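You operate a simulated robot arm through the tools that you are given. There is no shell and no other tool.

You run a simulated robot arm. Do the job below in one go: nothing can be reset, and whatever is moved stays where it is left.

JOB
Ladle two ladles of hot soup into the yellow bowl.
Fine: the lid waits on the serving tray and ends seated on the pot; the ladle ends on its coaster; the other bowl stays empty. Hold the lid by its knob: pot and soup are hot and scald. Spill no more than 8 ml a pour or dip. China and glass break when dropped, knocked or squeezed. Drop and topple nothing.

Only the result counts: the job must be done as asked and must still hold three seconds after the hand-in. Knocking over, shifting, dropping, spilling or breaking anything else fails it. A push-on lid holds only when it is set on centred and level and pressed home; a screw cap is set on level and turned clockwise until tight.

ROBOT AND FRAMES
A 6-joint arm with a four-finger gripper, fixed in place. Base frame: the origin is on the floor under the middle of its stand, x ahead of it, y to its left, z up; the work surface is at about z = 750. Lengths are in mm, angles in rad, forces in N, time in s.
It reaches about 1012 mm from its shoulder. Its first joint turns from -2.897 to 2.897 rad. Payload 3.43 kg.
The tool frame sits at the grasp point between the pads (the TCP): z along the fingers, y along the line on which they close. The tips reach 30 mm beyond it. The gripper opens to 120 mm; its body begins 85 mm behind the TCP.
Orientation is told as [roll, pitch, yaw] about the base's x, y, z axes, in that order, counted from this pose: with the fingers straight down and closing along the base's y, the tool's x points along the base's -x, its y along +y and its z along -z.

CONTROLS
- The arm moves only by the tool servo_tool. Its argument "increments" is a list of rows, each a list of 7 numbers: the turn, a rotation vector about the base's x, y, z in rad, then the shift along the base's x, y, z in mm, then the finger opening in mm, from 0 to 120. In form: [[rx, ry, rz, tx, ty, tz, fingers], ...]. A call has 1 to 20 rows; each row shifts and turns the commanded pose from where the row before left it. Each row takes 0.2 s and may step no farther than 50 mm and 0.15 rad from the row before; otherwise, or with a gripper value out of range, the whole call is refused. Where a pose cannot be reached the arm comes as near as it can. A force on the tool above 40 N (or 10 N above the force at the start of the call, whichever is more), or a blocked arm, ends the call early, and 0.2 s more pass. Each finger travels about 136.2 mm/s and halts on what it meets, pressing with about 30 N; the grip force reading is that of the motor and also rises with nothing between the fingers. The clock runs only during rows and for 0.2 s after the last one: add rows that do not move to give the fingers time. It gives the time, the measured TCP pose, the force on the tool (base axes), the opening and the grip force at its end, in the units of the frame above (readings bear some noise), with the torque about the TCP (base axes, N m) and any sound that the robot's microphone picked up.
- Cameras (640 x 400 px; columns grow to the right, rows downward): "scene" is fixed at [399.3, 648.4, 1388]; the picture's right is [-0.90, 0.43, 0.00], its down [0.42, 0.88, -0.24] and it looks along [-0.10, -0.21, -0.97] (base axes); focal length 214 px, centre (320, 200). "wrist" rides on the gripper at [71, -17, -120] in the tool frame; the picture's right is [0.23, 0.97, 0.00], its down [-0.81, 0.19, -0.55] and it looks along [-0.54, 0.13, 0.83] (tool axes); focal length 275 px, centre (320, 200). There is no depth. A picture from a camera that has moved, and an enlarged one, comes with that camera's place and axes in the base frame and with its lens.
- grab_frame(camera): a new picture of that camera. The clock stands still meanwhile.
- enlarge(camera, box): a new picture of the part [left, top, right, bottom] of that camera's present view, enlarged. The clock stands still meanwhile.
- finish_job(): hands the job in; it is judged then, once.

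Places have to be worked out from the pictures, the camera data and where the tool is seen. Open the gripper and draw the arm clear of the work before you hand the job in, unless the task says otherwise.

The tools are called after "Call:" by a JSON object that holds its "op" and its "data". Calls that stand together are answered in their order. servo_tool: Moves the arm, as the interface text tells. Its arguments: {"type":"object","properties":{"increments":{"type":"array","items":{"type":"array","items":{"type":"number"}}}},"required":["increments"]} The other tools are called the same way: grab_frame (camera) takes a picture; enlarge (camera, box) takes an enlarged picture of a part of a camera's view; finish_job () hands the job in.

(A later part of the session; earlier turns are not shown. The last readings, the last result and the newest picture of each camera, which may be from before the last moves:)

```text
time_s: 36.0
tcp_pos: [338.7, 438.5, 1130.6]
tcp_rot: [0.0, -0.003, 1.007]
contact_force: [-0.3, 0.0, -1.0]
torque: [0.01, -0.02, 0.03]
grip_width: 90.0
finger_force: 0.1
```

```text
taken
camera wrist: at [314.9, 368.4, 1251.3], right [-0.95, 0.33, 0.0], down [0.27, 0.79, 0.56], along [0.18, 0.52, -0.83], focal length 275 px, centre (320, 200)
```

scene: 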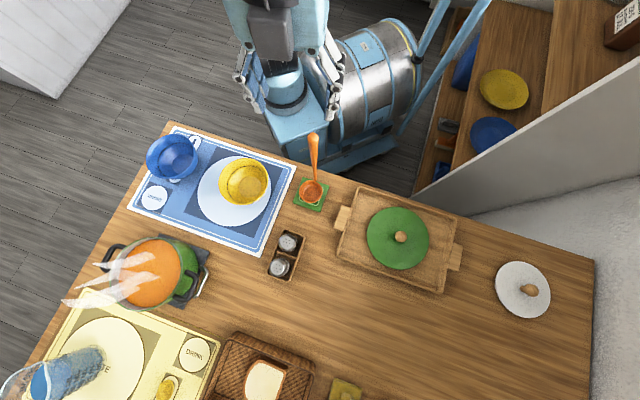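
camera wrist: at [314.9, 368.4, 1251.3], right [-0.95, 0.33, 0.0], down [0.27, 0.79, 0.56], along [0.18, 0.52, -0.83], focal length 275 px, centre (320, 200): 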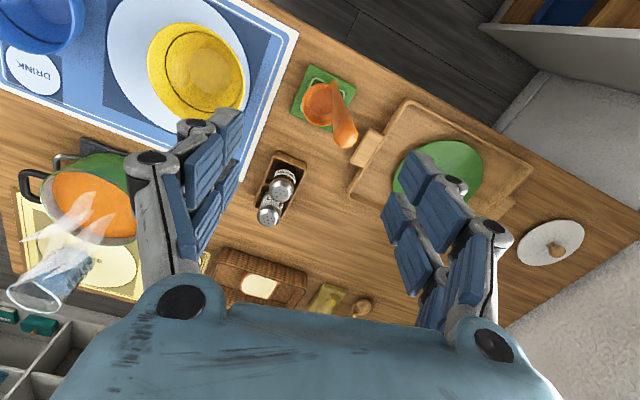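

The lid sits flat and centred on the tray. From this viewpoint I'll triangulate the ladle handle, the bowl and the soup level more exactly.

Call:
{"op": "enlarge", "data": {"camera": "wrist", "box": [280, 50, 380, 170]}}

Call:
{"op": "enlarge", "data": {"camera": "wrist", "box": [10, 140, 150, 260]}}

Call:
{"op": "enlarge", "data": {"camera": "scene", "box": [80, 220, 230, 320]}}

Call:
{"op": "enlarge", "data": {"camera": "wrist", "box": [100, 0, 280, 130]}}

```text
3.33 times, centred on (330, 110) of wrist
camera zoom: at [314.9, 368.4, 1251.3], right [-0.95, 0.33, 0.0], down [0.27, 0.79, 0.56], along [0.18, 0.52, -0.83], focal length 918 px, centre (287, 500)
```

zoom: 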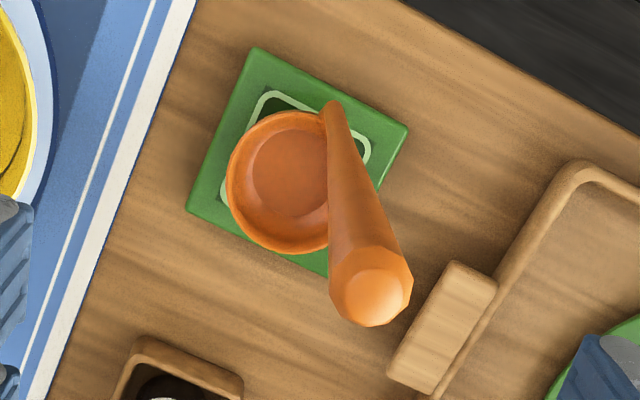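

```text
3.33 times, centred on (80, 200) of wrist
camera zoom: at [314.9, 368.4, 1251.3], right [-0.95, 0.33, 0.0], down [0.27, 0.79, 0.56], along [0.18, 0.52, -0.83], focal length 918 px, centre (1120, 200)
```

zoom: 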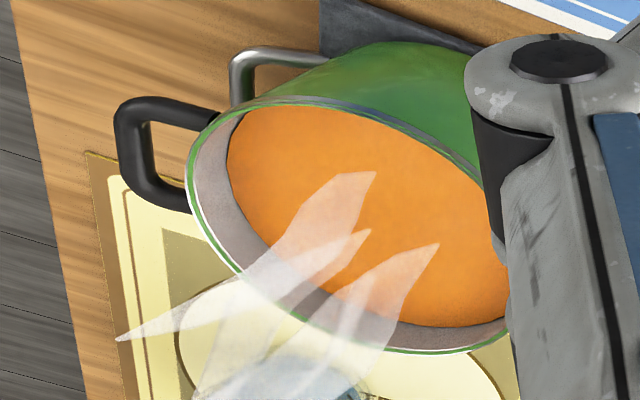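

```text
4.00 times, centred on (155, 270) of scene
camera zoom: at [399.3, 648.4, 1388.0], right [-0.9, 0.43, 0.0], down [0.42, 0.88, -0.24], along [-0.1, -0.21, -0.97], focal length 858 px, centre (980, -80)
```

zoom: 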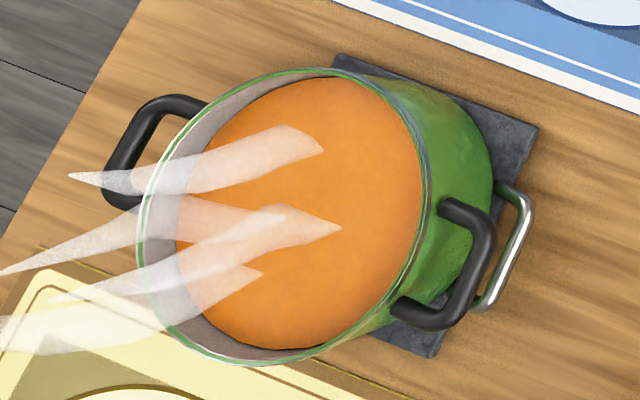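

```text
3.08 times, centred on (190, 65) of wrist
camera zoom: at [314.9, 368.4, 1251.3], right [-0.95, 0.33, 0.0], down [0.27, 0.79, 0.56], along [0.18, 0.52, -0.83], focal length 847 px, centre (720, 615)
```

zoom: 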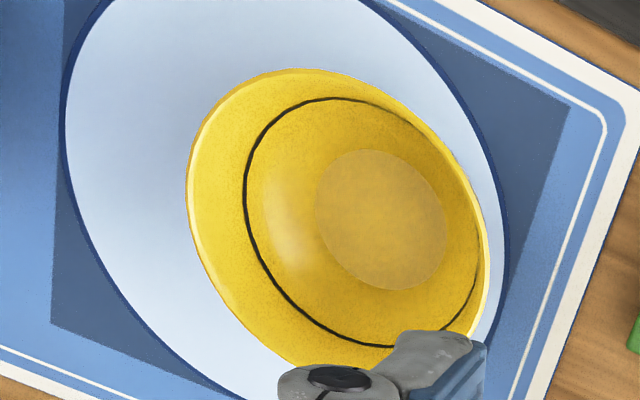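

The ladle handle stands vertical at about (322.5, 456.5), with its top at z ≈ 1033 and the bowl rim at z ≈ 784. The soup surface is at about z ≈ 823, 14 mm under the pot rim. I'll now tip the tool toward horizontal in stages, in place, high above the ladle.

Call:
{"op": "servo_tool", "data": {"increments": [[0.06, -0.038, 0, 0, 0, 0, 90], [0.11, -0.0695, 0, 0, 0, 0, 90], [0.12, -0.0759, 0, 0, 0, 0, 90], [0.12, -0.0759, 0, 0, 0, 0, 90], [0.12, -0.0759, 0, 0, 0, 0, 90], [0.12, -0.0759, 0, 0, 0, 0, 90], [0, 0, 0, 0, 0, 0, 90]]}}

```text
time_s: 37.6
tcp_pos: [339.7, 438.0, 1130.7]
tcp_rot: [0.004, -0.776, 1.005]
contact_force: [0.0, -0.5, -0.2]
torque: [-0.03, 0.0, 0.03]
grip_width: 89.9
finger_force: 0.1
```

No reach problem so far, at about 45° tilt. I'll complete the tilt to horizontal.

Call:
{"op": "servo_tool", "data": {"increments": [[0.08, -0.0506, 0, 0, 0, 0, 90], [0.12, -0.0759, 0, 0, 0, 0, 90], [0.12, -0.0759, 0, 0, 0, 0, 90], [0.12, -0.0759, 0, 0, 0, 0, 90], [0.12, -0.0759, 0, 0, 0, 0, 90], [0.11, -0.0695, 0, 0, 0, 0, 90], [0, 0, 0, 0, 0, 0, 90]]}}

Call:
{"op": "grab_frame", "data": {"camera": "scene"}}

Call:
{"op": "grab_frame", "data": {"camera": "wrist"}}

```text
time_s: 39.2
tcp_pos: [338.0, 439.6, 1132.2]
tcp_rot: [0.489, -1.564, 0.518]
contact_force: [-0.4, 0.6, 0.0]
torque: [0.02, 0.0, 0.02]
grip_width: 90.1
finger_force: 0.0
```

```text
taken
```

scene: 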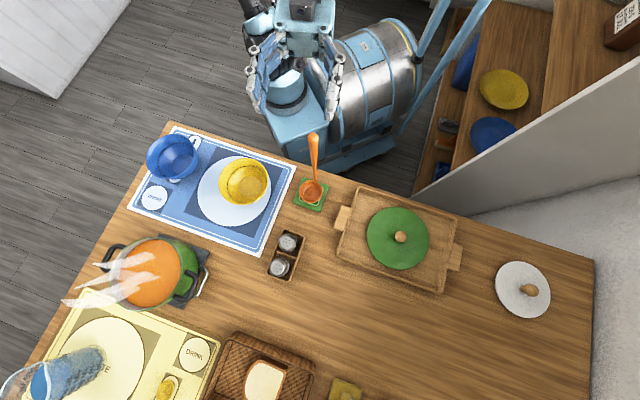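

```text
taken
camera wrist: at [289.0, 327.3, 1060.3], right [-0.82, 0.52, -0.23], down [-0.45, -0.36, 0.81], along [0.34, 0.77, 0.53], focal length 275 px, centre (320, 200)
```

wrist: 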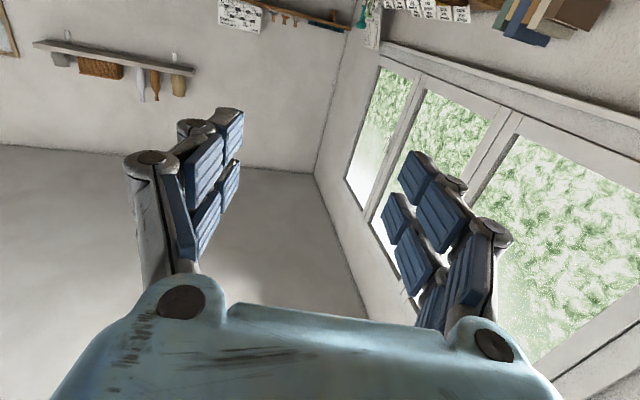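

The tool is now horizontal with the closing axis level. I'll shift over the handle axis at (322, 456) and come down partway so the open fingers straddle the handle top, then check from the scene camera.

Call:
{"op": "servo_tool", "data": {"increments": [[0, 0, 0, -8, 8, 0, 90], [0, 0, 0, -8, 8.5, -5, 90], [0, 0, 0, 0, 0, -20, 90], [0, 0, 0, 0, 0, -25, 90], [0, 0, 0, 0, 0, -22, 90], [0, 0, 0, 0, 0, -12, 90], [0, 0, 0, 0, 0, -6, 90], [0, 0, 0, 0, 0, 0, 90]]}}

Call:
{"op": "enlarge", "data": {"camera": "scene", "box": [240, 40, 380, 220]}}

```text
time_s: 41.0
tcp_pos: [322.4, 455.1, 1040.8]
tcp_rot: [0.446, -1.563, 0.562]
contact_force: [-0.1, 0.2, -0.4]
torque: [-0.02, 0.03, 0.02]
grip_width: 90.1
finger_force: 0.1
```

```text
2.22 times, centred on (310, 130) of scene
camera zoom: at [399.3, 648.4, 1388.0], right [-0.9, 0.43, 0.0], down [0.42, 0.88, -0.24], along [-0.1, -0.21, -0.97], focal length 477 px, centre (342, 356)
```

zoom: 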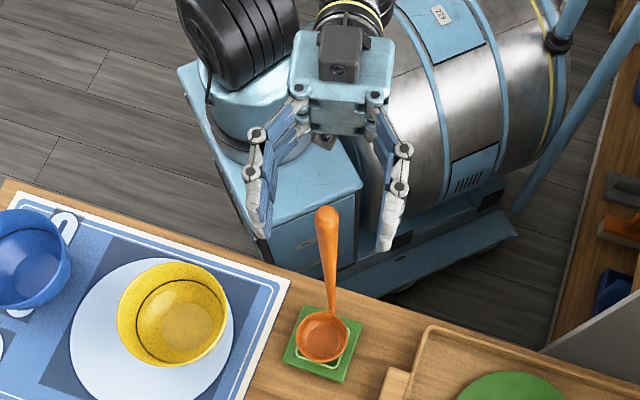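

The handle sits midway between the open fingers. I'll come down to z ≈ 1000, then close slowly in small steps.

Call:
{"op": "servo_tool", "data": {"increments": [[0, 0, 0, -0.3, 0.5, -12, 80], [0, 0, 0, -0.2, 0.2, -16, 70], [0, 0, 0, 0, 0, -9, 60], [0, 0, 0, 0, 0, -4, 50], [0, 0, 0, 0, 0, 0, 40], [0, 0, 0, 0, 0, 0, 36]]}}

Call:
{"op": "enlarge", "data": {"camera": "scene", "box": [280, 90, 360, 150]}}

```text
time_s: 42.4
tcp_pos: [322.3, 455.6, 999.0]
tcp_rot: [0.443, -1.563, 0.564]
contact_force: [0.1, 0.0, -0.2]
torque: [-0.03, 0.03, 0.01]
grip_width: 36.2
finger_force: 0.0
```

```text
6.67 times, centred on (320, 120) of scene
camera zoom: at [399.3, 648.4, 1388.0], right [-0.9, 0.43, 0.0], down [0.42, 0.88, -0.24], along [-0.1, -0.21, -0.97], focal length 1430 px, centre (320, 733)
```

zoom: 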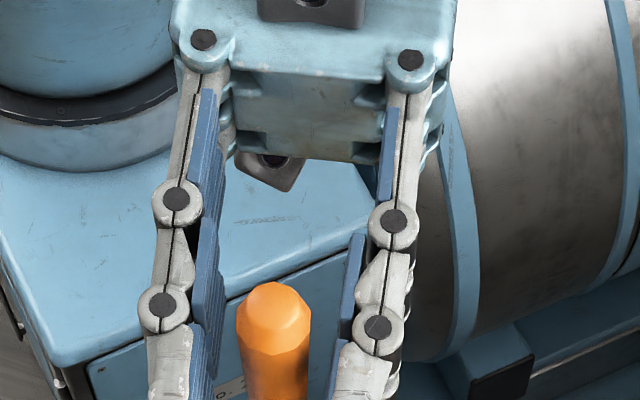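

The handle is about 1.3 mm off-centre between the pads. I'll nudge the hand sideways by that amount and close in small steps.

Call:
{"op": "servo_tool", "data": {"increments": [[0, 0, 0, 1.0, -0.6, 0, 36], [0, 0, 0, 0, 0, 0, 30], [0, 0, 0, 0, 0, 0, 26], [0, 0, 0, 0, 0, 0, 23], [0, 0, 0, 0, 0, 0, 20], [0, 0, 0, 0, 0, 0, 17], [0, 0, 0, 0, 0, 0, 14], [0, 0, 0, 0, 0, 0, 10], [0, 0, 0, 0, 0, 0, 5], [0, 0, 0, 0, 0, 0, 5]]}}

Call:
{"op": "enlarge", "data": {"camera": "scene", "box": [280, 90, 360, 150]}}

Call:
{"op": "enlarge", "data": {"camera": "scene", "box": [285, 120, 345, 220]}}

```text
time_s: 44.6
tcp_pos: [323.2, 456.0, 999.7]
tcp_rot: [0.442, -1.562, 0.566]
contact_force: [0.4, 0.2, -0.2]
torque: [-0.03, 0.02, 0.02]
grip_width: 19.8
finger_force: 29.8
```

```text
6.67 times, centred on (320, 120) of scene
camera zoom: at [399.3, 648.4, 1388.0], right [-0.9, 0.43, 0.0], down [0.42, 0.88, -0.24], along [-0.1, -0.21, -0.97], focal length 1430 px, centre (320, 733)
```

zoom: 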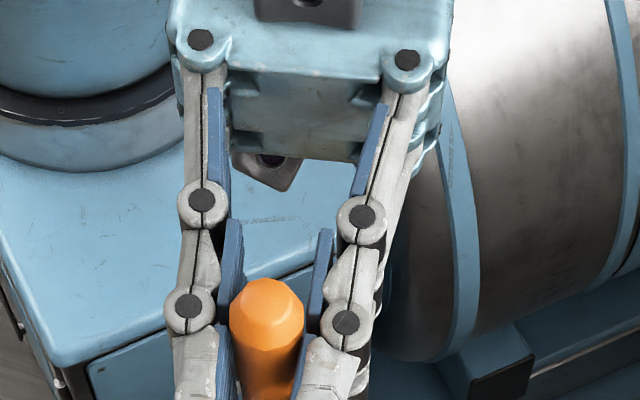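

```text
4.00 times, centred on (315, 170) of scene
camera zoom: at [399.3, 648.4, 1388.0], right [-0.9, 0.43, 0.0], down [0.42, 0.88, -0.24], along [-0.1, -0.21, -0.97], focal length 858 px, centre (340, 320)
```

zoom: 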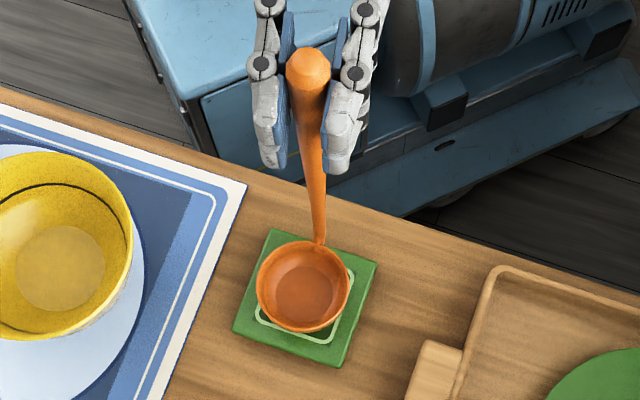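

The ladle is gripped, 19.8 mm at 30 N, and its bowl hasn't shifted on the coaster. The grasp pose to return to is (323.2, 456.0, 999.7). I'll lift it straight up slowly.

Call:
{"op": "servo_tool", "data": {"increments": [[0, 0, 0, 0, 0, 2, 5], [0, 0, 0, 0, 0, 5, 5], [0, 0, 0, 0, 0, 10, 5], [0, 0, 0, 0, 0, 18, 5], [0, 0, 0, 0, 0, 24, 5], [0, 0, 0, 0, 0, 26, 5], [0, 0, 0, 0, 0, 20, 5], [0, 0, 0, 0, 0, 12, 5], [0, 0, 0, 0, 0, 5, 5], [0, 0, 0, 0, 0, 0, 5]]}}

Call:
{"op": "enlarge", "data": {"camera": "scene", "box": [250, 60, 370, 240]}}

```text
time_s: 46.8
tcp_pos: [324.0, 455.3, 1122.5]
tcp_rot: [0.449, -1.564, 0.556]
contact_force: [0.4, 0.0, 0.1]
torque: [-0.04, 0.0, 0.01]
grip_width: 20.1
finger_force: 30.0
```

```text
2.22 times, centred on (310, 150) of scene
camera zoom: at [399.3, 648.4, 1388.0], right [-0.9, 0.43, 0.0], down [0.42, 0.88, -0.24], along [-0.1, -0.21, -0.97], focal length 477 px, centre (342, 311)
```

zoom: 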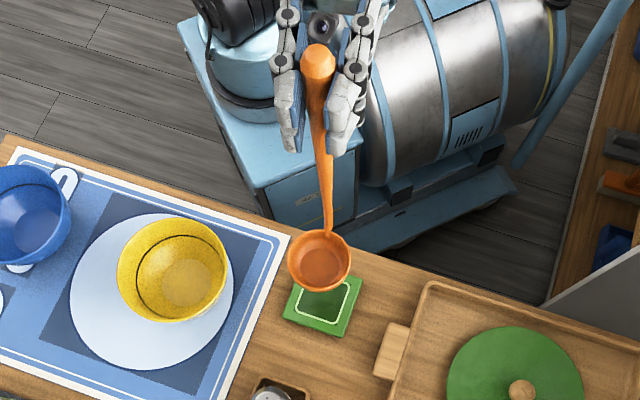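

The ladle is hanging upright with its bottom at z ≈ 880. I'll carry it empty over to the pot so its bowl hangs above the pot centre.

Call:
{"op": "servo_tool", "data": {"increments": [[0, 0, 0, 10, 0.7, 0, 5], [0, 0, 0, 20, 1.4, 0, 5], [0, 0, 0, 30, 2.2, 0, 5], [0, 0, 0, 36, 2.6, 0, 5], [0, 0, 0, 38, 2.7, 0, 5], [0, 0, 0, 38, 2.7, 0, 5], [0, 0, 0, 38, 2.7, 0, 5], [0, 0, 0, 38, 2.7, 0, 5], [0, 0, 0, 38, 2.7, 0, 5], [0, 0, 0, 38, 2.7, 0, 5], [0, 0, 0, 36, 2.6, 0, 5], [0, 0, 0, 30, 2.2, 0, 5], [0, 0, 0, 24, 1.7, 0, 5], [0, 0, 0, 18, 1.3, 0, 5], [0, 0, 0, 9, 0.7, 0, 5], [0, 0, 0, 3, 0.3, 0, 5], [0, 0, 0, 0, 0, 0, 5]]}}

Call:
{"op": "grab_frame", "data": {"camera": "scene"}}

Call:
{"op": "enlarge", "data": {"camera": "scene", "box": [60, 200, 240, 330]}}

```text
time_s: 50.4
tcp_pos: [765.6, 485.9, 1120.3]
tcp_rot: [0.373, -1.564, 0.637]
contact_force: [-0.6, 0.2, -1.6]
torque: [0.0, 0.01, -0.01]
grip_width: 20.3
finger_force: 29.6
```

```text
taken
```

scene: 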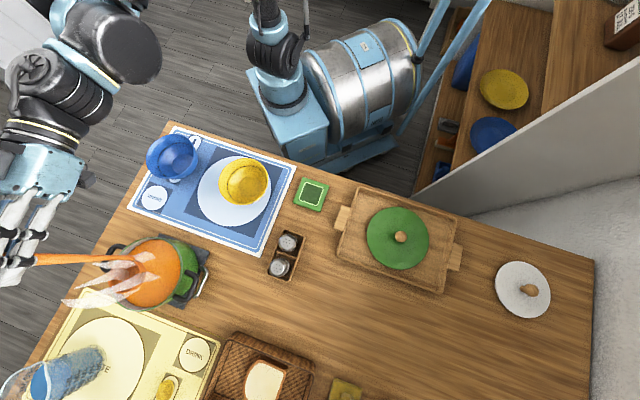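

```text
3.08 times, centred on (150, 265) of scene
camera zoom: at [399.3, 648.4, 1388.0], right [-0.9, 0.43, 0.0], down [0.42, 0.88, -0.24], along [-0.1, -0.21, -0.97], focal length 660 px, centre (843, 0)
```

zoom: 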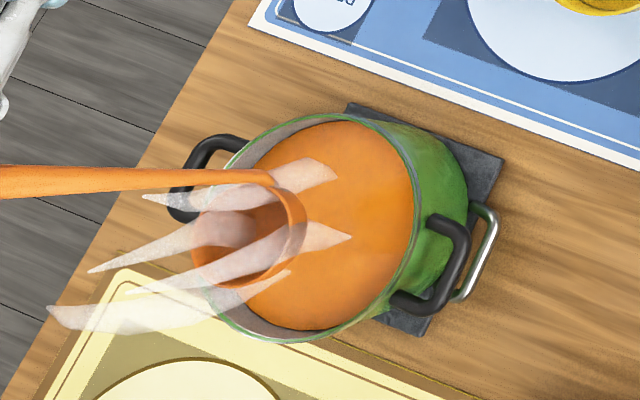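

The ladle bowl hangs over the pot centre at about (794, 514). I'll lower it to just above the soup and look again.

Call:
{"op": "servo_tool", "data": {"increments": [[0, 0, 0, 1, 0, -8, 5], [0, 0, 0, 1, 0, -14, 5], [0, 0, 0, 0, 0, -12, 5], [0, 0, 0, 0, 0, -7, 5], [0, 0, 0, 0, 0, -3, 5], [0, 0, 0, 0, 0, 0, 5]]}}

Call:
{"op": "enlarge", "data": {"camera": "scene", "box": [60, 200, 240, 330]}}

```text
time_s: 51.8
tcp_pos: [769.1, 487.0, 1077.7]
tcp_rot: [0.372, -1.564, 0.636]
contact_force: [-0.6, -1.1, -1.0]
torque: [-0.03, 0.01, 0.02]
grip_width: 20.1
finger_force: 29.8
```

```text
3.08 times, centred on (150, 265) of scene
camera zoom: at [399.3, 648.4, 1388.0], right [-0.9, 0.43, 0.0], down [0.42, 0.88, -0.24], along [-0.1, -0.21, -0.97], focal length 660 px, centre (843, 0)
```

zoom: 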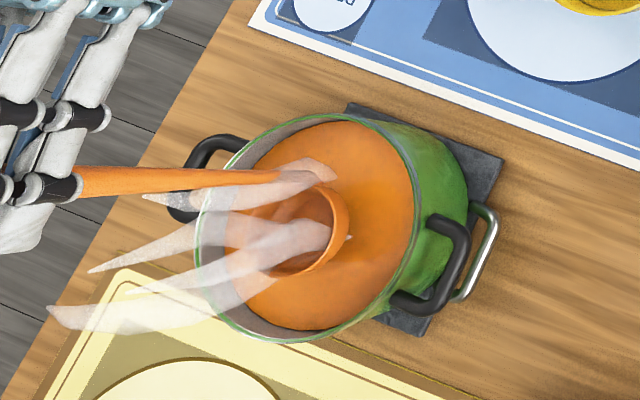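

The ladle is lined up just above the surface. I'll dip it slowly and vertically until its rim is about 15 mm under the soup level, keeping it clear of the pot floor.

Call:
{"op": "servo_tool", "data": {"increments": [[0, 0, 0, 0, 0, -4, 5], [0, 0, 0, 0, 0, -6, 5], [0, 0, 0, 0, 0, -6, 5], [0, 0, 0, 0, 0, -5, 5], [0, 0, 0, 0, 0, -5, 5], [0, 0, 0, 0, 0, -5, 5], [0, 0, 0, 0, 0, -5, 5], [0, 0, 0, 0, 0, -5, 5], [0, 0, 0, 0, 0, -4, 5], [0, 0, 0, 0, 0, -3, 5], [0, 0, 0, 0, 0, 0, 5], [0, 0, 0, 0, 0, 0, 5]]}}

Call:
{"op": "enlarge", "data": {"camera": "scene", "box": [60, 200, 240, 330]}}

```text
time_s: 54.4
tcp_pos: [768.3, 487.0, 1028.2]
tcp_rot: [0.374, -1.565, 0.631]
contact_force: [0.4, -0.5, -1.8]
torque: [-0.03, 0.02, 0.04]
grip_width: 20.3
finger_force: 30.2
```

```text
3.08 times, centred on (150, 265) of scene
camera zoom: at [399.3, 648.4, 1388.0], right [-0.9, 0.43, 0.0], down [0.42, 0.88, -0.24], along [-0.1, -0.21, -0.97], focal length 660 px, centre (843, 0)
```

zoom: 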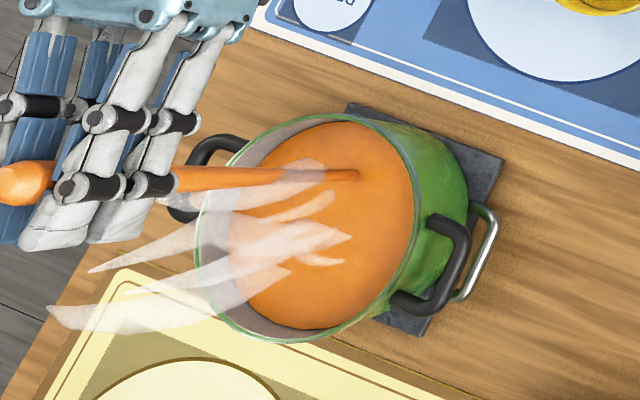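

The ladle bowl is fully under the surface. I'll raise it slowly and level so it comes up full, then let it settle.

Call:
{"op": "servo_tool", "data": {"increments": [[0, 0, 0, 0, 0, 2, 5], [0, 0, 0, 0, 0, 3, 5], [0, 0, 0, 0, 0, 4, 5], [0, 0, 0, 0, 0, 4, 5], [0, 0, 0, 0, 0, 4, 5], [0, 0, 0, 0, 0, 4, 5], [0, 0, 0, 0, 0, 5, 5], [0, 0, 0, 0, 0, 5, 5], [0, 0, 0, 0, 0, 5, 5], [0, 0, 0, 0, 0, 5, 5], [0, 0, 0, 0, 0, 4, 5], [0, 0, 0, 0, 0, 3, 5], [0, 0, 0, 0, 0, 1, 5], [0, 0, 0, 0, 0, 0, 5], [0, 0, 0, 0, 0, 0, 5]]}}

Call:
{"op": "enlarge", "data": {"camera": "scene", "box": [60, 200, 240, 330]}}

```text
time_s: 57.6
tcp_pos: [767.9, 486.8, 1077.6]
tcp_rot: [0.369, -1.564, 0.635]
contact_force: [-0.1, -0.2, -1.6]
torque: [-0.04, 0.01, -0.01]
grip_width: 20.3
finger_force: 30.6
```

```text
3.08 times, centred on (150, 265) of scene
camera zoom: at [399.3, 648.4, 1388.0], right [-0.9, 0.43, 0.0], down [0.42, 0.88, -0.24], along [-0.1, -0.21, -0.97], focal length 660 px, centre (843, 0)
```

zoom: 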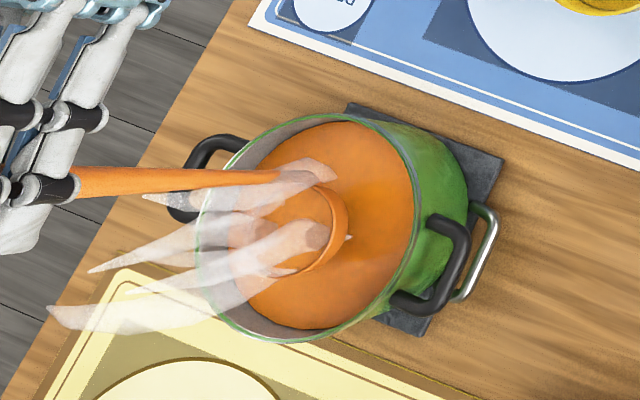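

Soup fills the ladle. I'll zoom in to check how full it is.

Call:
{"op": "enlarge", "data": {"camera": "scene", "box": [115, 240, 175, 290]}}

```text
8.00 times, centred on (145, 265) of scene
camera zoom: at [399.3, 648.4, 1388.0], right [-0.9, 0.43, 0.0], down [0.42, 0.88, -0.24], along [-0.1, -0.21, -0.97], focal length 1716 px, centre (1720, -320)
```

zoom: 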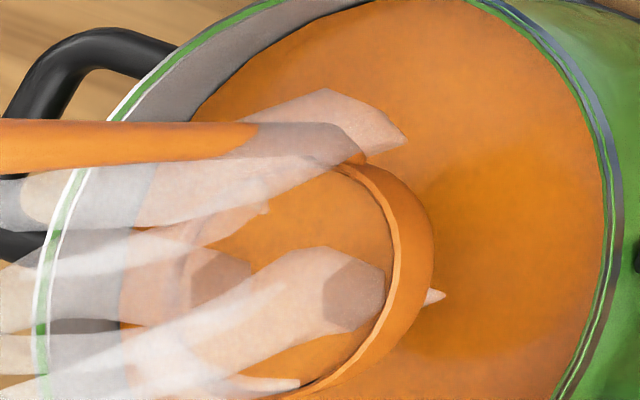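

The ladle is nearly full with a few millimetres of freeboard. I'll lift it gently and level to clear the pot rim.

Call:
{"op": "servo_tool", "data": {"increments": [[0, 0, 0, 0, 0, 2, 5], [0, 0, 0, 0, 0, 5, 5], [0, 0, 0, 0, 0, 7, 5], [0, 0, 0, 0, 0, 8, 5], [0, 0, 0, 0, 0, 8, 5], [0, 0, 0, 0, 0, 6, 5], [0, 0, 0, 0, 0, 4, 5], [0, 0, 0, 0, 0, 2, 5], [0, 0, 0, 0, 0, 0, 5], [0, 0, 0, 0, 0, 0, 5]]}}

Call:
{"op": "enlarge", "data": {"camera": "scene", "box": [90, 230, 190, 310]}}

Call:
{"op": "enlarge", "data": {"camera": "scene", "box": [190, 140, 290, 230]}}

```text
time_s: 59.8
tcp_pos: [768.7, 486.4, 1120.9]
tcp_rot: [0.374, -1.564, 0.632]
contact_force: [-0.1, -1.6, -1.2]
torque: [-0.04, 0.04, 0.0]
grip_width: 20.1
finger_force: 29.9
```

```text
5.00 times, centred on (140, 270) of scene
camera zoom: at [399.3, 648.4, 1388.0], right [-0.9, 0.43, 0.0], down [0.42, 0.88, -0.24], along [-0.1, -0.21, -0.97], focal length 1072 px, centre (1220, -150)
```

zoom: 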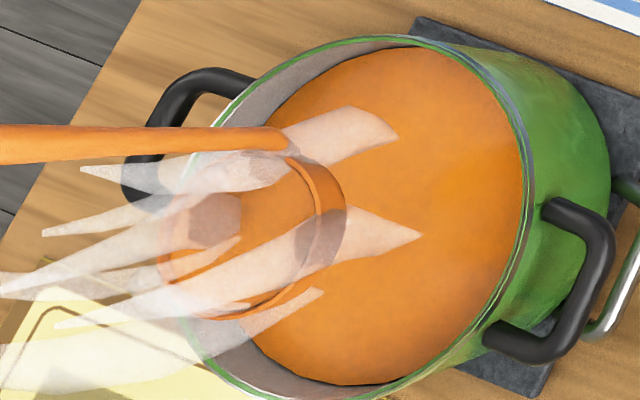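

```text
4.44 times, centred on (240, 185) of scene
camera zoom: at [399.3, 648.4, 1388.0], right [-0.9, 0.43, 0.0], down [0.42, 0.88, -0.24], along [-0.1, -0.21, -0.97], focal length 953 px, centre (676, 267)
```

zoom: 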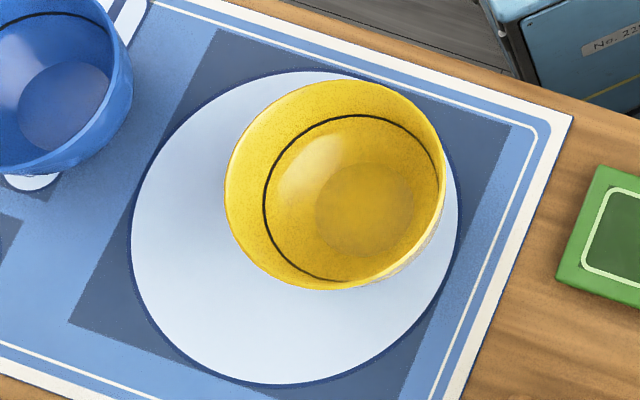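

The ladle is steady, and I refine the yellow bowl to centre (510, 382) with the rim at z ≈ 818 and 140 mm across. I'll carry the full ladle smoothly to the bowl with gentle acceleration, turning the hand slightly on the way for the pour.

Call:
{"op": "servo_tool", "data": {"increments": [[0, 0, 0, -3.5, -2.0, 0, 5], [0, 0, 0, -7.8, -4.5, 0, 5], [0, 0, -0.012, -12.1, -7.0, 0, 5], [0, 0, -0.019, -16.5, -9.4, 0, 5], [0, 0, -0.02, -20.8, -11.9, 0, 5], [0, 0, -0.02, -24.3, -13.9, 0, 5], [0, 0, -0.02, -26.0, -14.9, 0, 5], [0, 0, -0.02, -26.0, -14.9, 0, 5], [0, 0, -0.02, -26.0, -14.9, 0, 5], [0, 0, -0.02, -24.3, -13.9, 0, 5], [0, 0, -0.02, -20.8, -11.9, 0, 5], [0, 0, -0.02, -17.4, -9.9, 0, 5], [0, 0, -0.02, -13.9, -8.0, 0, 5], [0, 0, -0.02, -10.4, -6.0, 0, 5], [0, 0, -0.02, -6.9, -4.0, 0, 5], [0, 0, -0.016, -4.3, -2.5, 0, 5], [0, 0, 0, -2.6, -1.5, 0, 5], [0, 0, 0, -2.2, -1.2, 0, 5], [0, 0, 0, 0, 0, 0, 5], [0, 0, 0, 0, 0, 0, 5]]}}

Call:
{"op": "grab_frame", "data": {"camera": "scene"}}

Call:
{"op": "enlarge", "data": {"camera": "scene", "box": [180, 120, 310, 230]}}

```text
time_s: 64.0
tcp_pos: [503.8, 333.3, 1120.5]
tcp_rot: [0.516, -1.565, 0.225]
contact_force: [-0.6, -0.3, -1.5]
torque: [-0.01, 0.02, 0.05]
grip_width: 20.4
finger_force: 29.8
```

```text
taken
```

scene: 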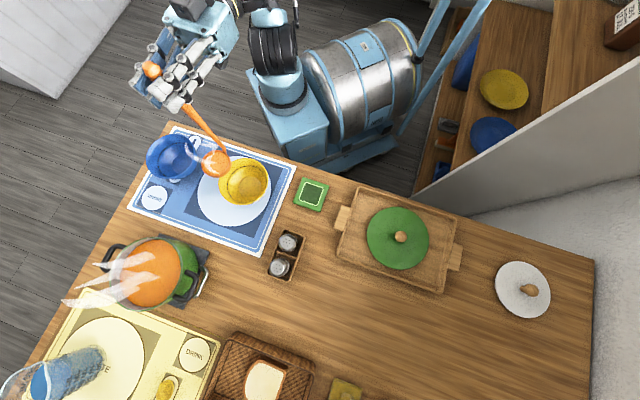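

```text
3.64 times, centred on (245, 175) of scene
camera zoom: at [399.3, 648.4, 1388.0], right [-0.9, 0.43, 0.0], down [0.42, 0.88, -0.24], along [-0.1, -0.21, -0.97], focal length 780 px, centre (593, 291)
```

zoom: 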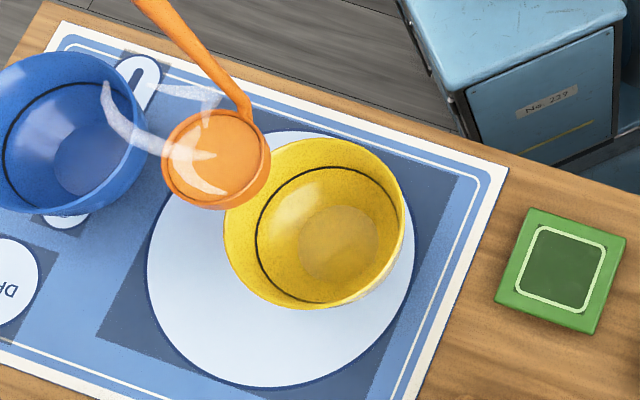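

The full ladle hangs above the yellow bowl with its left lip over the bowl's centre, and nothing has spilled. I'll lower it carefully to bring the lip to about z 862.

Call:
{"op": "servo_tool", "data": {"increments": [[0, 0, 0, 0, 0, -3, 5], [0, 0, 0, 0, 0, -6, 5], [0, 0, 0, 0, 0, -9, 5], [0, 0, 0, 0, 0, -9, 5], [0, 0, 0, 0, 0, -7, 5], [0, 0, 0, 0, 0, -5, 5], [0, 0, 0, 0, 0, -3, 5], [0, 0, 0, 0, 0, -1, 5], [0, 0, 0, 0, 0, 0, 5]]}}

Call:
{"op": "enlarge", "data": {"camera": "scene", "box": [180, 120, 310, 230]}}

```text
time_s: 66.0
tcp_pos: [503.0, 334.6, 1076.9]
tcp_rot: [0.508, -1.565, 0.231]
contact_force: [-0.1, 0.0, -1.7]
torque: [-0.01, 0.03, 0.01]
grip_width: 20.3
finger_force: 30.0
```

```text
3.64 times, centred on (245, 175) of scene
camera zoom: at [399.3, 648.4, 1388.0], right [-0.9, 0.43, 0.0], down [0.42, 0.88, -0.24], along [-0.1, -0.21, -0.97], focal length 780 px, centre (593, 291)
```

zoom: 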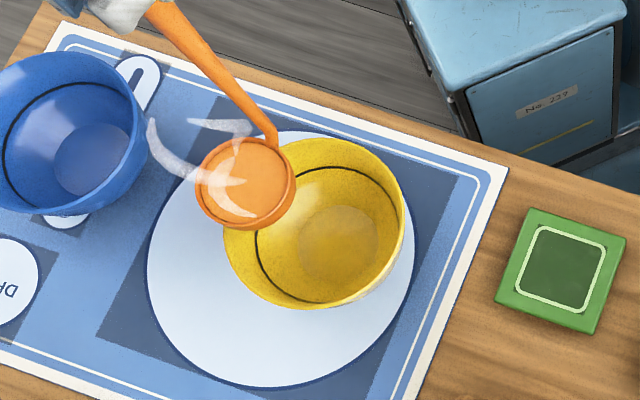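

The lip is at about (513, 380), 44 mm above the bowl rim. I'll start tilting about the lip point, with the ladle swinging right and the hand moving left, in a first small batch to verify reach.

Call:
{"op": "servo_tool", "data": {"increments": [[-0.0443, -0.0405, 0, -8.75, 9.58, 0.5, 5], [-0.0591, -0.0539, 0, -11.71, 12.82, 0, 5], [-0.0591, -0.0539, 0, -11.66, 12.77, -1.3, 5], [-0.0591, -0.0539, 0, -11.56, 12.67, -4.3, 5], [-0.0591, -0.0539, 0, -11.38, 12.47, -5.7, 5]]}}

Call:
{"op": "enlarge", "data": {"camera": "scene", "box": [180, 90, 340, 230]}}

```text
time_s: 67.2
tcp_pos: [448.2, 395.2, 1067.1]
tcp_rot: [-1.556, -1.192, 2.293]
contact_force: [0.8, -0.3, -1.5]
torque: [0.03, 0.06, 0.0]
grip_width: 20.2
finger_force: 30.1
```

```text
2.86 times, centred on (260, 160) of scene
camera zoom: at [399.3, 648.4, 1388.0], right [-0.9, 0.43, 0.0], down [0.42, 0.88, -0.24], along [-0.1, -0.21, -0.97], focal length 613 px, centre (491, 314)
```

zoom: 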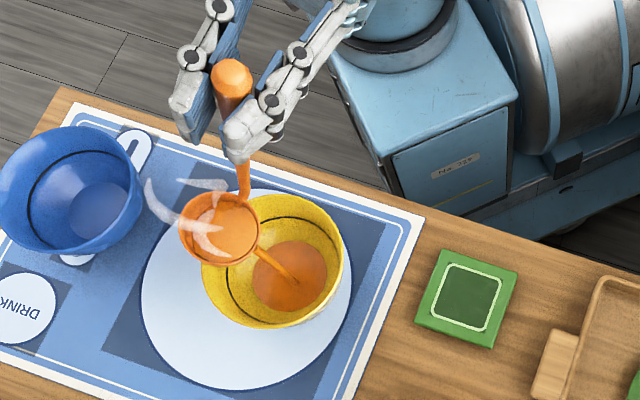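

The soup is pouring neatly from the lip into the yellow bowl. I'll continue tilting about the lip.

Call:
{"op": "servo_tool", "data": {"increments": [[-0.0591, -0.0539, 0, -11.13, 12.19, -7.0, 5], [-0.0591, -0.0539, 0, -10.8, 11.83, -8.3, 5], [-0.0591, -0.0539, 0, -10.41, 11.4, -9.6, 5], [-0.0591, -0.0539, 0, -9.95, 10.9, -10.8, 5], [-0.0591, -0.0539, 0, -9.43, 10.32, -11.9, 5], [-0.0591, -0.0539, 0, -8.84, 9.68, -11.4, 5], [-0.0591, -0.0539, 0, -8.2, 8.98, -12.4, 5]]}}

Call:
{"op": "enlarge", "data": {"camera": "scene", "box": [180, 90, 340, 230]}}

```text
time_s: 68.8
tcp_pos: [379.1, 470.2, 995.3]
tcp_rot: [-1.565, -0.632, 2.303]
contact_force: [0.3, 0.2, -1.7]
torque: [0.09, 0.1, 0.04]
grip_width: 20.2
finger_force: 30.0
```

```text
2.86 times, centred on (260, 160) of scene
camera zoom: at [399.3, 648.4, 1388.0], right [-0.9, 0.43, 0.0], down [0.42, 0.88, -0.24], along [-0.1, -0.21, -0.97], focal length 613 px, centre (491, 314)
```

zoom: 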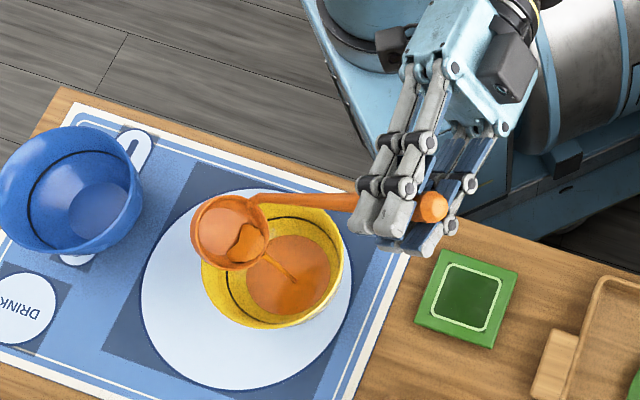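

Most of the soup is out. I'll continue the tilt toward and slightly past horizontal.

Call:
{"op": "servo_tool", "data": {"increments": [[-0.0591, -0.0539, 0, -7.51, 8.23, -13.3, 5], [-0.0591, -0.0539, 0, -6.77, 7.41, -14.2, 5], [-0.0591, -0.0539, 0, -5.99, 6.56, -14.9, 5], [-0.0591, -0.0539, 0, -5.17, 5.66, -15.6, 5], [-0.0591, -0.0539, 0, -4.3, 4.71, -16.1, 5], [-0.0591, -0.0539, 0, -3.42, 3.74, -16.6, 5], [-0.0591, -0.0539, 0, -2.52, 2.76, -16.9, 5]]}}

Call:
{"op": "enlarge", "data": {"camera": "scene", "box": [180, 90, 340, 230]}}

```text
time_s: 70.4
tcp_pos: [341.7, 508.4, 886.7]
tcp_rot: [-1.571, -0.072, 2.304]
contact_force: [0.2, -0.6, -0.8]
torque: [0.1, 0.12, 0.01]
grip_width: 20.1
finger_force: 29.6
```

```text
2.86 times, centred on (260, 160) of scene
camera zoom: at [399.3, 648.4, 1388.0], right [-0.9, 0.43, 0.0], down [0.42, 0.88, -0.24], along [-0.1, -0.21, -0.97], focal length 613 px, centre (491, 314)
```

zoom: 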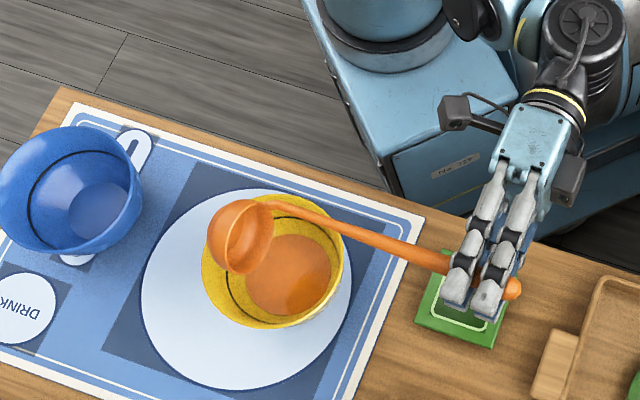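

The ladle is almost drained at about 86°. I'll tilt a little further past horizontal and hold so the last drops run out into the bowl.

Call:
{"op": "servo_tool", "data": {"increments": [[-0.0591, -0.0539, 0, -1.6, 1.75, -17.2, 5], [-0.0591, -0.0539, 0, -0.67, 0.73, -17.3, 5], [-0.0369, -0.0337, 0, 0.0, 0.0, -8.0, 5], [0, 0, 0, 0, 0, 0, 5], [0, 0, 0, 0, 0, 0, 5], [0, 0, 0, 0, 0, 0, 5], [0, 0, 0, 0, 0, 0, 5]]}}

Call:
{"op": "enlarge", "data": {"camera": "scene", "box": [200, 130, 290, 200]}}

Call:
{"op": "enlarge", "data": {"camera": "scene", "box": [180, 90, 340, 230]}}

```text
time_s: 72.0
tcp_pos: [339.4, 516.4, 859.9]
tcp_rot: [-1.569, 0.138, 2.304]
contact_force: [-0.2, 0.8, -0.3]
torque: [0.09, 0.12, -0.01]
grip_width: 20.4
finger_force: 30.3
out of reach, approached as far as the arm can: row 2, 3
```

```text
5.71 times, centred on (245, 165) of scene
camera zoom: at [399.3, 648.4, 1388.0], right [-0.9, 0.43, 0.0], down [0.42, 0.88, -0.24], along [-0.1, -0.21, -0.97], focal length 1226 px, centre (749, 400)
```

zoom: 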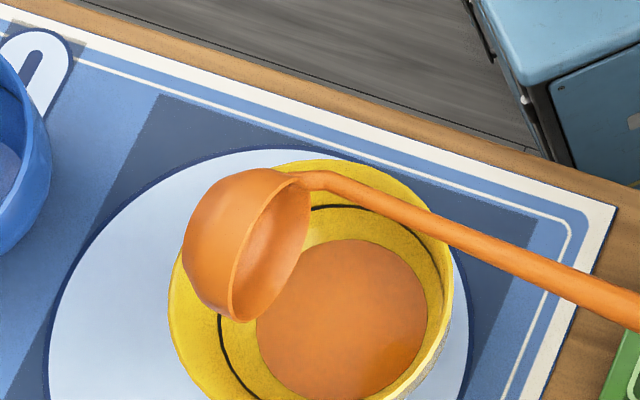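

```text
2.86 times, centred on (260, 160) of scene
camera zoom: at [399.3, 648.4, 1388.0], right [-0.9, 0.43, 0.0], down [0.42, 0.88, -0.24], along [-0.1, -0.21, -0.97], focal length 613 px, centre (491, 314)
```

zoom: 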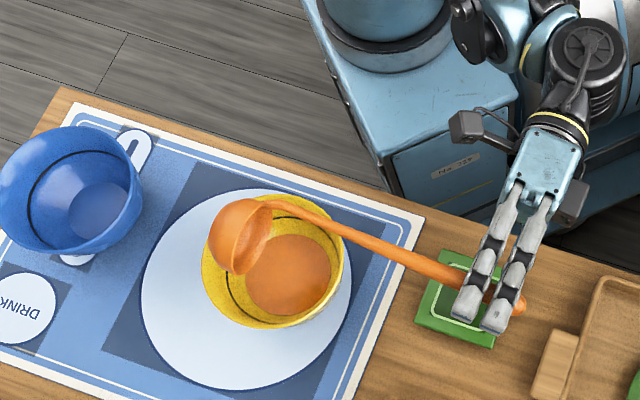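

The ladle has emptied completely into the yellow bowl; the last tilt steps just touched the arm's reach limit. I'll now swing the ladle back upright along the reverse path, rising a bit for clearance over the bowl.

Call:
{"op": "servo_tool", "data": {"increments": [[0.0517, 0.0472, 0, 0.8, -2.7, 9, 5], [0.0517, 0.0472, 0, 0.8, -2.7, 9, 5], [0.0517, 0.0472, 0, 0.8, -2.7, 9, 5], [0.0886, 0.0809, 0, 4.1, -4.5, 25.3, 5], [0.0886, 0.0809, 0, 6.1, -6.7, 24.4, 5], [0.0886, 0.0809, 0, 8.1, -8.8, 23.1, 5], [0.0886, 0.0809, 0, 9.9, -10.8, 21.5, 5], [0.0886, 0.0809, 0, 11.5, -12.6, 21.6, 5], [0.0886, 0.0809, 0, 13.0, -14.3, 20.4, 5], [0.0886, 0.0809, 0, 14.3, -15.7, 18.0, 5], [0.0886, 0.0809, 0, 15.5, -16.9, 15.3, 5], [0.0886, 0.0809, 0, 16.3, -17.9, 12.5, 5], [0.0886, 0.0809, 0, 17.0, -18.6, 9.5, 5], [0.0886, 0.0809, 0, 17.4, -19.0, 6.5, 5], [0.0886, 0.0809, 0, 17.5, -19.2, 3.4, 5], [0.0443, 0.0405, 0, 8.8, -9.6, 3, 5], [0, 0, 0, 0, 0, 10, 5], [0, 0, 0, 0, 0, 12, 5], [0, 0, 0, 0, 0, 8, 5], [0, 0, 0, 0, 0, 0, 5]]}}

Call:
{"op": "enlarge", "data": {"camera": "scene", "box": [180, 90, 340, 230]}}

Call:
{"op": "grab_frame", "data": {"camera": "scene"}}

```text
time_s: 76.2
tcp_pos: [503.8, 332.7, 1122.7]
tcp_rot: [0.415, -1.564, 0.322]
contact_force: [-0.2, 0.3, -0.6]
torque: [0.03, 0.02, -0.01]
grip_width: 20.0
finger_force: 29.9
```

```text
2.86 times, centred on (260, 160) of scene
camera zoom: at [399.3, 648.4, 1388.0], right [-0.9, 0.43, 0.0], down [0.42, 0.88, -0.24], along [-0.1, -0.21, -0.97], focal length 613 px, centre (491, 314)
```

zoom: 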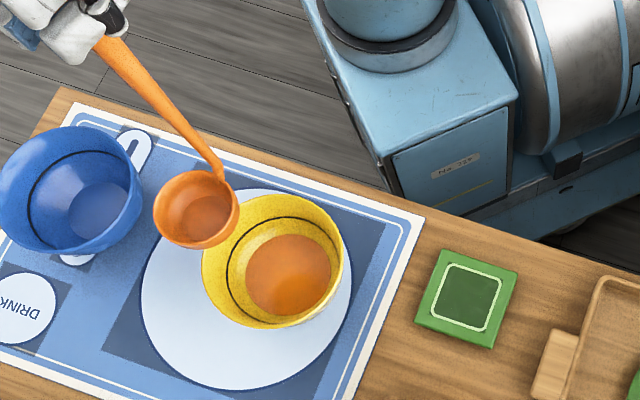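

```text
taken
```

scene: 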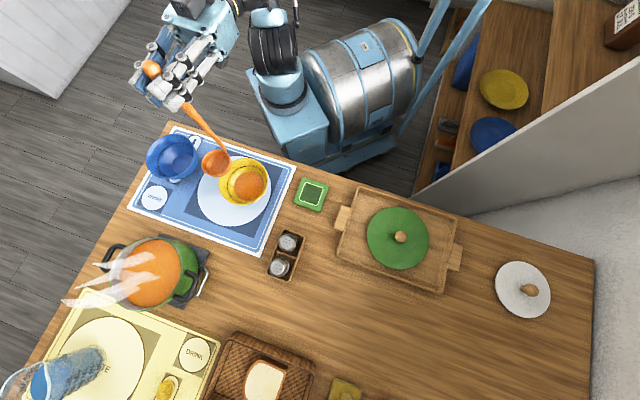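

The first ladleful is in the yellow bowl with no spill, and the ladle is upright and empty. I'll go back over the pot for the second dip, keeping the same hand direction.

Call:
{"op": "servo_tool", "data": {"increments": [[0, 0, 0, 6.8, 4.2, 0, 5], [0, 0, 0, 15.3, 9.5, 0, 5], [0, 0, 0, 23.8, 14.8, 0, 5], [0, 0, 0, 30.6, 19.0, 0, 5], [0, 0, 0, 34.0, 21.1, 0, 5], [0, 0, 0, 34.0, 21.1, 0, 5], [0, 0, 0, 32.3, 20.0, 0, 5], [0, 0, 0, 28.9, 17.9, 0, 5], [0, 0, 0, 23.8, 14.8, 0, 5], [0, 0, 0, 17.0, 10.5, 0, 5], [0, 0, 0, 9.3, 5.8, 0, 5], [0, 0, 0, 4.2, 2.6, 0, 5], [0, 0, 0, 0, 0, -4, 5], [0, 0, 0, 0, 0, -12, 5], [0, 0, 0, 0, 0, -14, 5], [0, 0, 0, 0, 0, -10, 5], [0, 0, 0, 0, 0, -4, 5], [0, 0, 0, 0, 0, 0, 5]]}}

Call:
{"op": "enlarge", "data": {"camera": "scene", "box": [60, 200, 240, 330]}}

```text
time_s: 80.0
tcp_pos: [763.0, 493.6, 1076.2]
tcp_rot: [0.138, -1.558, 0.604]
contact_force: [-0.7, 0.2, -0.3]
torque: [0.02, 0.01, -0.01]
grip_width: 20.4
finger_force: 29.1
```

```text
3.08 times, centred on (150, 265) of scene
camera zoom: at [399.3, 648.4, 1388.0], right [-0.9, 0.43, 0.0], down [0.42, 0.88, -0.24], along [-0.1, -0.21, -0.97], focal length 660 px, centre (843, 0)
```

zoom: 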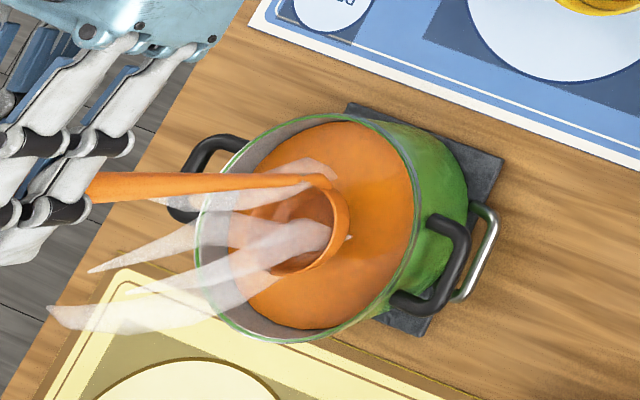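

The ladle is again over the pot centre. I'll dip slowly, about 3 mm deeper than before because the level dropped a little.

Call:
{"op": "servo_tool", "data": {"increments": [[0, 0, 0, 0, 0, -4, 5], [0, 0, 0, 0, 0, -6, 5], [0, 0, 0, 0, 0, -6, 5], [0, 0, 0, 0, 0, -5, 5], [0, 0, 0, 0, 0, -5, 5], [0, 0, 0, 0, 0, -5, 5], [0, 0, 0, 0, 0, -5, 5], [0, 0, 0, 0, 0, -5, 5], [0, 0, 0, 0, 0, -5, 5], [0, 0, 0, 0, 0, -4, 5], [0, 0, 0, 0, 0, -1, 5], [0, 0, 0, 0, 0, 0, 5], [0, 0, 0, 0, 0, 0, 5]]}}

Call:
{"op": "enlarge", "data": {"camera": "scene", "box": [60, 200, 240, 330]}}

```text
time_s: 82.8
tcp_pos: [763.8, 492.5, 1025.9]
tcp_rot: [0.136, -1.556, 0.605]
contact_force: [-0.4, -0.1, -1.6]
torque: [0.0, 0.02, 0.01]
grip_width: 20.2
finger_force: 30.3
```

```text
3.08 times, centred on (150, 265) of scene
camera zoom: at [399.3, 648.4, 1388.0], right [-0.9, 0.43, 0.0], down [0.42, 0.88, -0.24], along [-0.1, -0.21, -0.97], focal length 660 px, centre (843, 0)
```

zoom: 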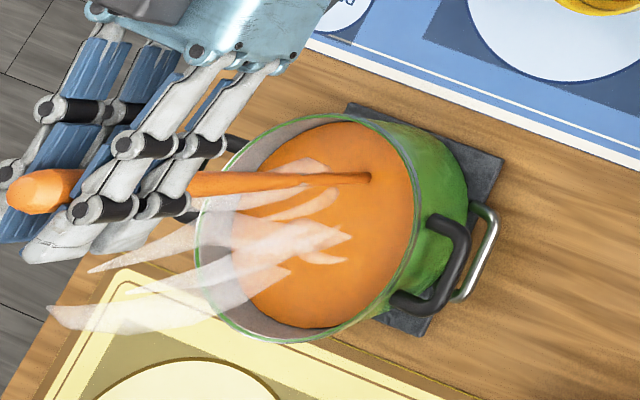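

The ladle is submerged again. I'll raise it slowly and level, settle, then check the fill.

Call:
{"op": "servo_tool", "data": {"increments": [[0, 0, 0, 0, 0, 2, 5], [0, 0, 0, 0, 0, 3, 5], [0, 0, 0, 0, 0, 4, 5], [0, 0, 0, 0, 0, 4, 5], [0, 0, 0, 0, 0, 4, 5], [0, 0, 0, 0, 0, 4, 5], [0, 0, 0, 0, 0, 5, 5], [0, 0, 0, 0, 0, 5, 5], [0, 0, 0, 0, 0, 5, 5], [0, 0, 0, 0, 0, 5, 5], [0, 0, 0, 0, 0, 5, 5], [0, 0, 0, 0, 0, 3, 5], [0, 0, 0, 0, 0, 1, 5], [0, 0, 0, 0, 0, 0, 5], [0, 0, 0, 0, 0, 0, 5]]}}

Call:
{"op": "enlarge", "data": {"camera": "scene", "box": [115, 240, 175, 290]}}

```text
time_s: 86.0
tcp_pos: [764.4, 493.9, 1076.0]
tcp_rot: [0.135, -1.558, 0.605]
contact_force: [-0.9, 0.7, -0.8]
torque: [-0.03, 0.04, 0.0]
grip_width: 20.6
finger_force: 30.1
```

```text
8.00 times, centred on (145, 265) of scene
camera zoom: at [399.3, 648.4, 1388.0], right [-0.9, 0.43, 0.0], down [0.42, 0.88, -0.24], along [-0.1, -0.21, -0.97], focal length 1716 px, centre (1720, -320)
```

zoom: 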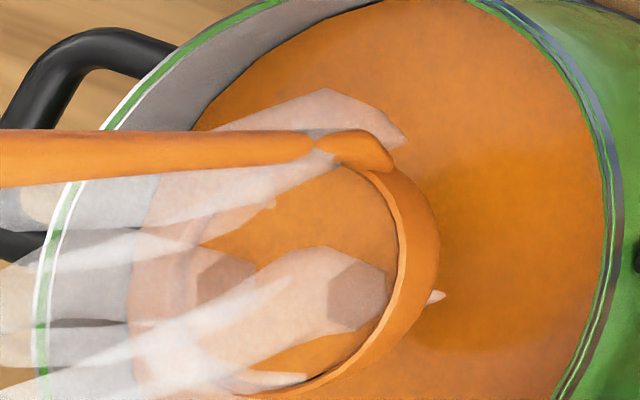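

It is full again, level with the first. I'll lift it gently over the rim.

Call:
{"op": "servo_tool", "data": {"increments": [[0, 0, 0, 0, 0, 2, 5], [0, 0, 0, 0, 0, 5, 5], [0, 0, 0, 0, 0, 7, 5], [0, 0, 0, 0, 0, 8, 5], [0, 0, 0, 0, 0, 8, 5], [0, 0, 0, 0, 0, 7, 5], [0, 0, 0, 0, 0, 5, 5], [0, 0, 0, 0, 0, 2, 5], [0, 0, 0, 0, 0, 0, 5], [0, 0, 0, 0, 0, 0, 5]]}}

Call:
{"op": "enlarge", "data": {"camera": "scene", "box": [90, 230, 190, 310]}}

```text
time_s: 88.2
tcp_pos: [763.2, 492.7, 1119.4]
tcp_rot: [0.132, -1.556, 0.611]
contact_force: [0.2, -0.4, -1.1]
torque: [-0.03, 0.02, -0.02]
grip_width: 20.3
finger_force: 29.5
```

```text
5.00 times, centred on (140, 270) of scene
camera zoom: at [399.3, 648.4, 1388.0], right [-0.9, 0.43, 0.0], down [0.42, 0.88, -0.24], along [-0.1, -0.21, -0.97], focal length 1072 px, centre (1220, -150)
```

zoom: 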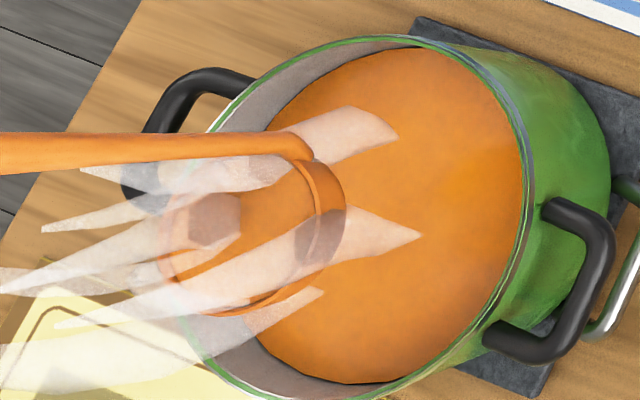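

Steady and full. I'll carry it to the yellow bowl with the same smooth profile.

Call:
{"op": "servo_tool", "data": {"increments": [[0, 0, 0, -3.4, -2.1, 0, 5], [0, 0, 0, -7.7, -4.7, 0, 5], [0, 0, 0, -12.0, -7.3, 0, 5], [0, 0, 0, -16.2, -9.9, 0, 5], [0, 0, 0, -20.5, -12.5, 0, 5], [0, 0, 0, -23.9, -14.6, 0, 5], [0, 0, 0, -25.6, -15.6, 0, 5], [0, 0, 0, -25.6, -15.6, 0, 5], [0, 0, 0, -25.6, -15.6, 0, 5], [0, 0, 0, -23.9, -14.6, 0, 5], [0, 0, 0, -20.5, -12.5, 0, 5], [0, 0, 0, -17.1, -10.4, 0, 5], [0, 0, 0, -13.7, -8.3, 0, 5], [0, 0, 0, -10.2, -6.2, 0, 5], [0, 0, 0, -6.8, -4.2, 0, 5], [0, 0, 0, -4.3, -2.6, 0, 5], [0, 0, 0, -2.1, -1.3, 0, 5], [0, 0, 0, -0.9, -0.5, 0, 5], [0, 0, 0, 0, 0, 0, 5], [0, 0, 0, 0, 0, 0, 5]]}}

Call:
{"op": "enlarge", "data": {"camera": "scene", "box": [180, 120, 310, 230]}}

```text
time_s: 92.4
tcp_pos: [502.9, 335.6, 1120.2]
tcp_rot: [0.399, -1.563, 0.342]
contact_force: [0.1, 0.2, -0.1]
torque: [0.01, 0.04, 0.01]
grip_width: 20.4
finger_force: 30.0
```

```text
3.64 times, centred on (245, 175) of scene
camera zoom: at [399.3, 648.4, 1388.0], right [-0.9, 0.43, 0.0], down [0.42, 0.88, -0.24], along [-0.1, -0.21, -0.97], focal length 780 px, centre (593, 291)
```

zoom: 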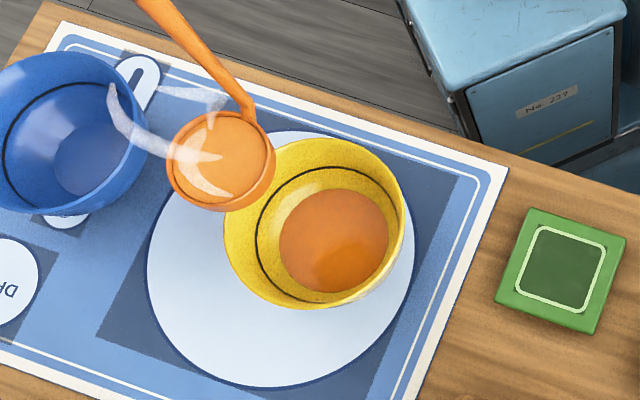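

Same position as the first pour. I'll lower it to the pour height.

Call:
{"op": "servo_tool", "data": {"increments": [[0, 0, 0, 0, 0, -3, 5], [0, 0, 0, 0, 0, -6, 5], [0, 0, 0, 0, 0, -9, 5], [0, 0, 0, 0, 0, -9, 5], [0, 0, 0, 0, 0, -7, 5], [0, 0, 0, 0, 0, -5, 5], [0, 0, 0, 0, 0, -3, 5], [0, 0, 0, 0, 0, -1, 5], [0, 0, 0, 0, 0, 0, 5]]}}

Call:
{"op": "enlarge", "data": {"camera": "scene", "box": [180, 120, 310, 230]}}

```text
time_s: 94.4
tcp_pos: [503.0, 335.5, 1077.5]
tcp_rot: [0.389, -1.564, 0.349]
contact_force: [0.2, -0.2, -1.4]
torque: [-0.03, 0.04, -0.04]
grip_width: 20.3
finger_force: 29.7
```

```text
3.64 times, centred on (245, 175) of scene
camera zoom: at [399.3, 648.4, 1388.0], right [-0.9, 0.43, 0.0], down [0.42, 0.88, -0.24], along [-0.1, -0.21, -0.97], focal length 780 px, centre (593, 291)
```

zoom: 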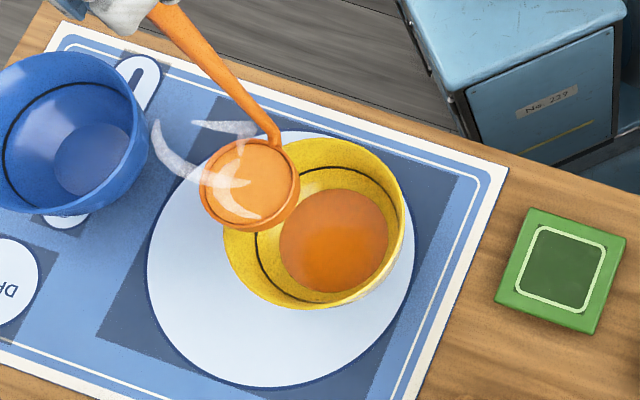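

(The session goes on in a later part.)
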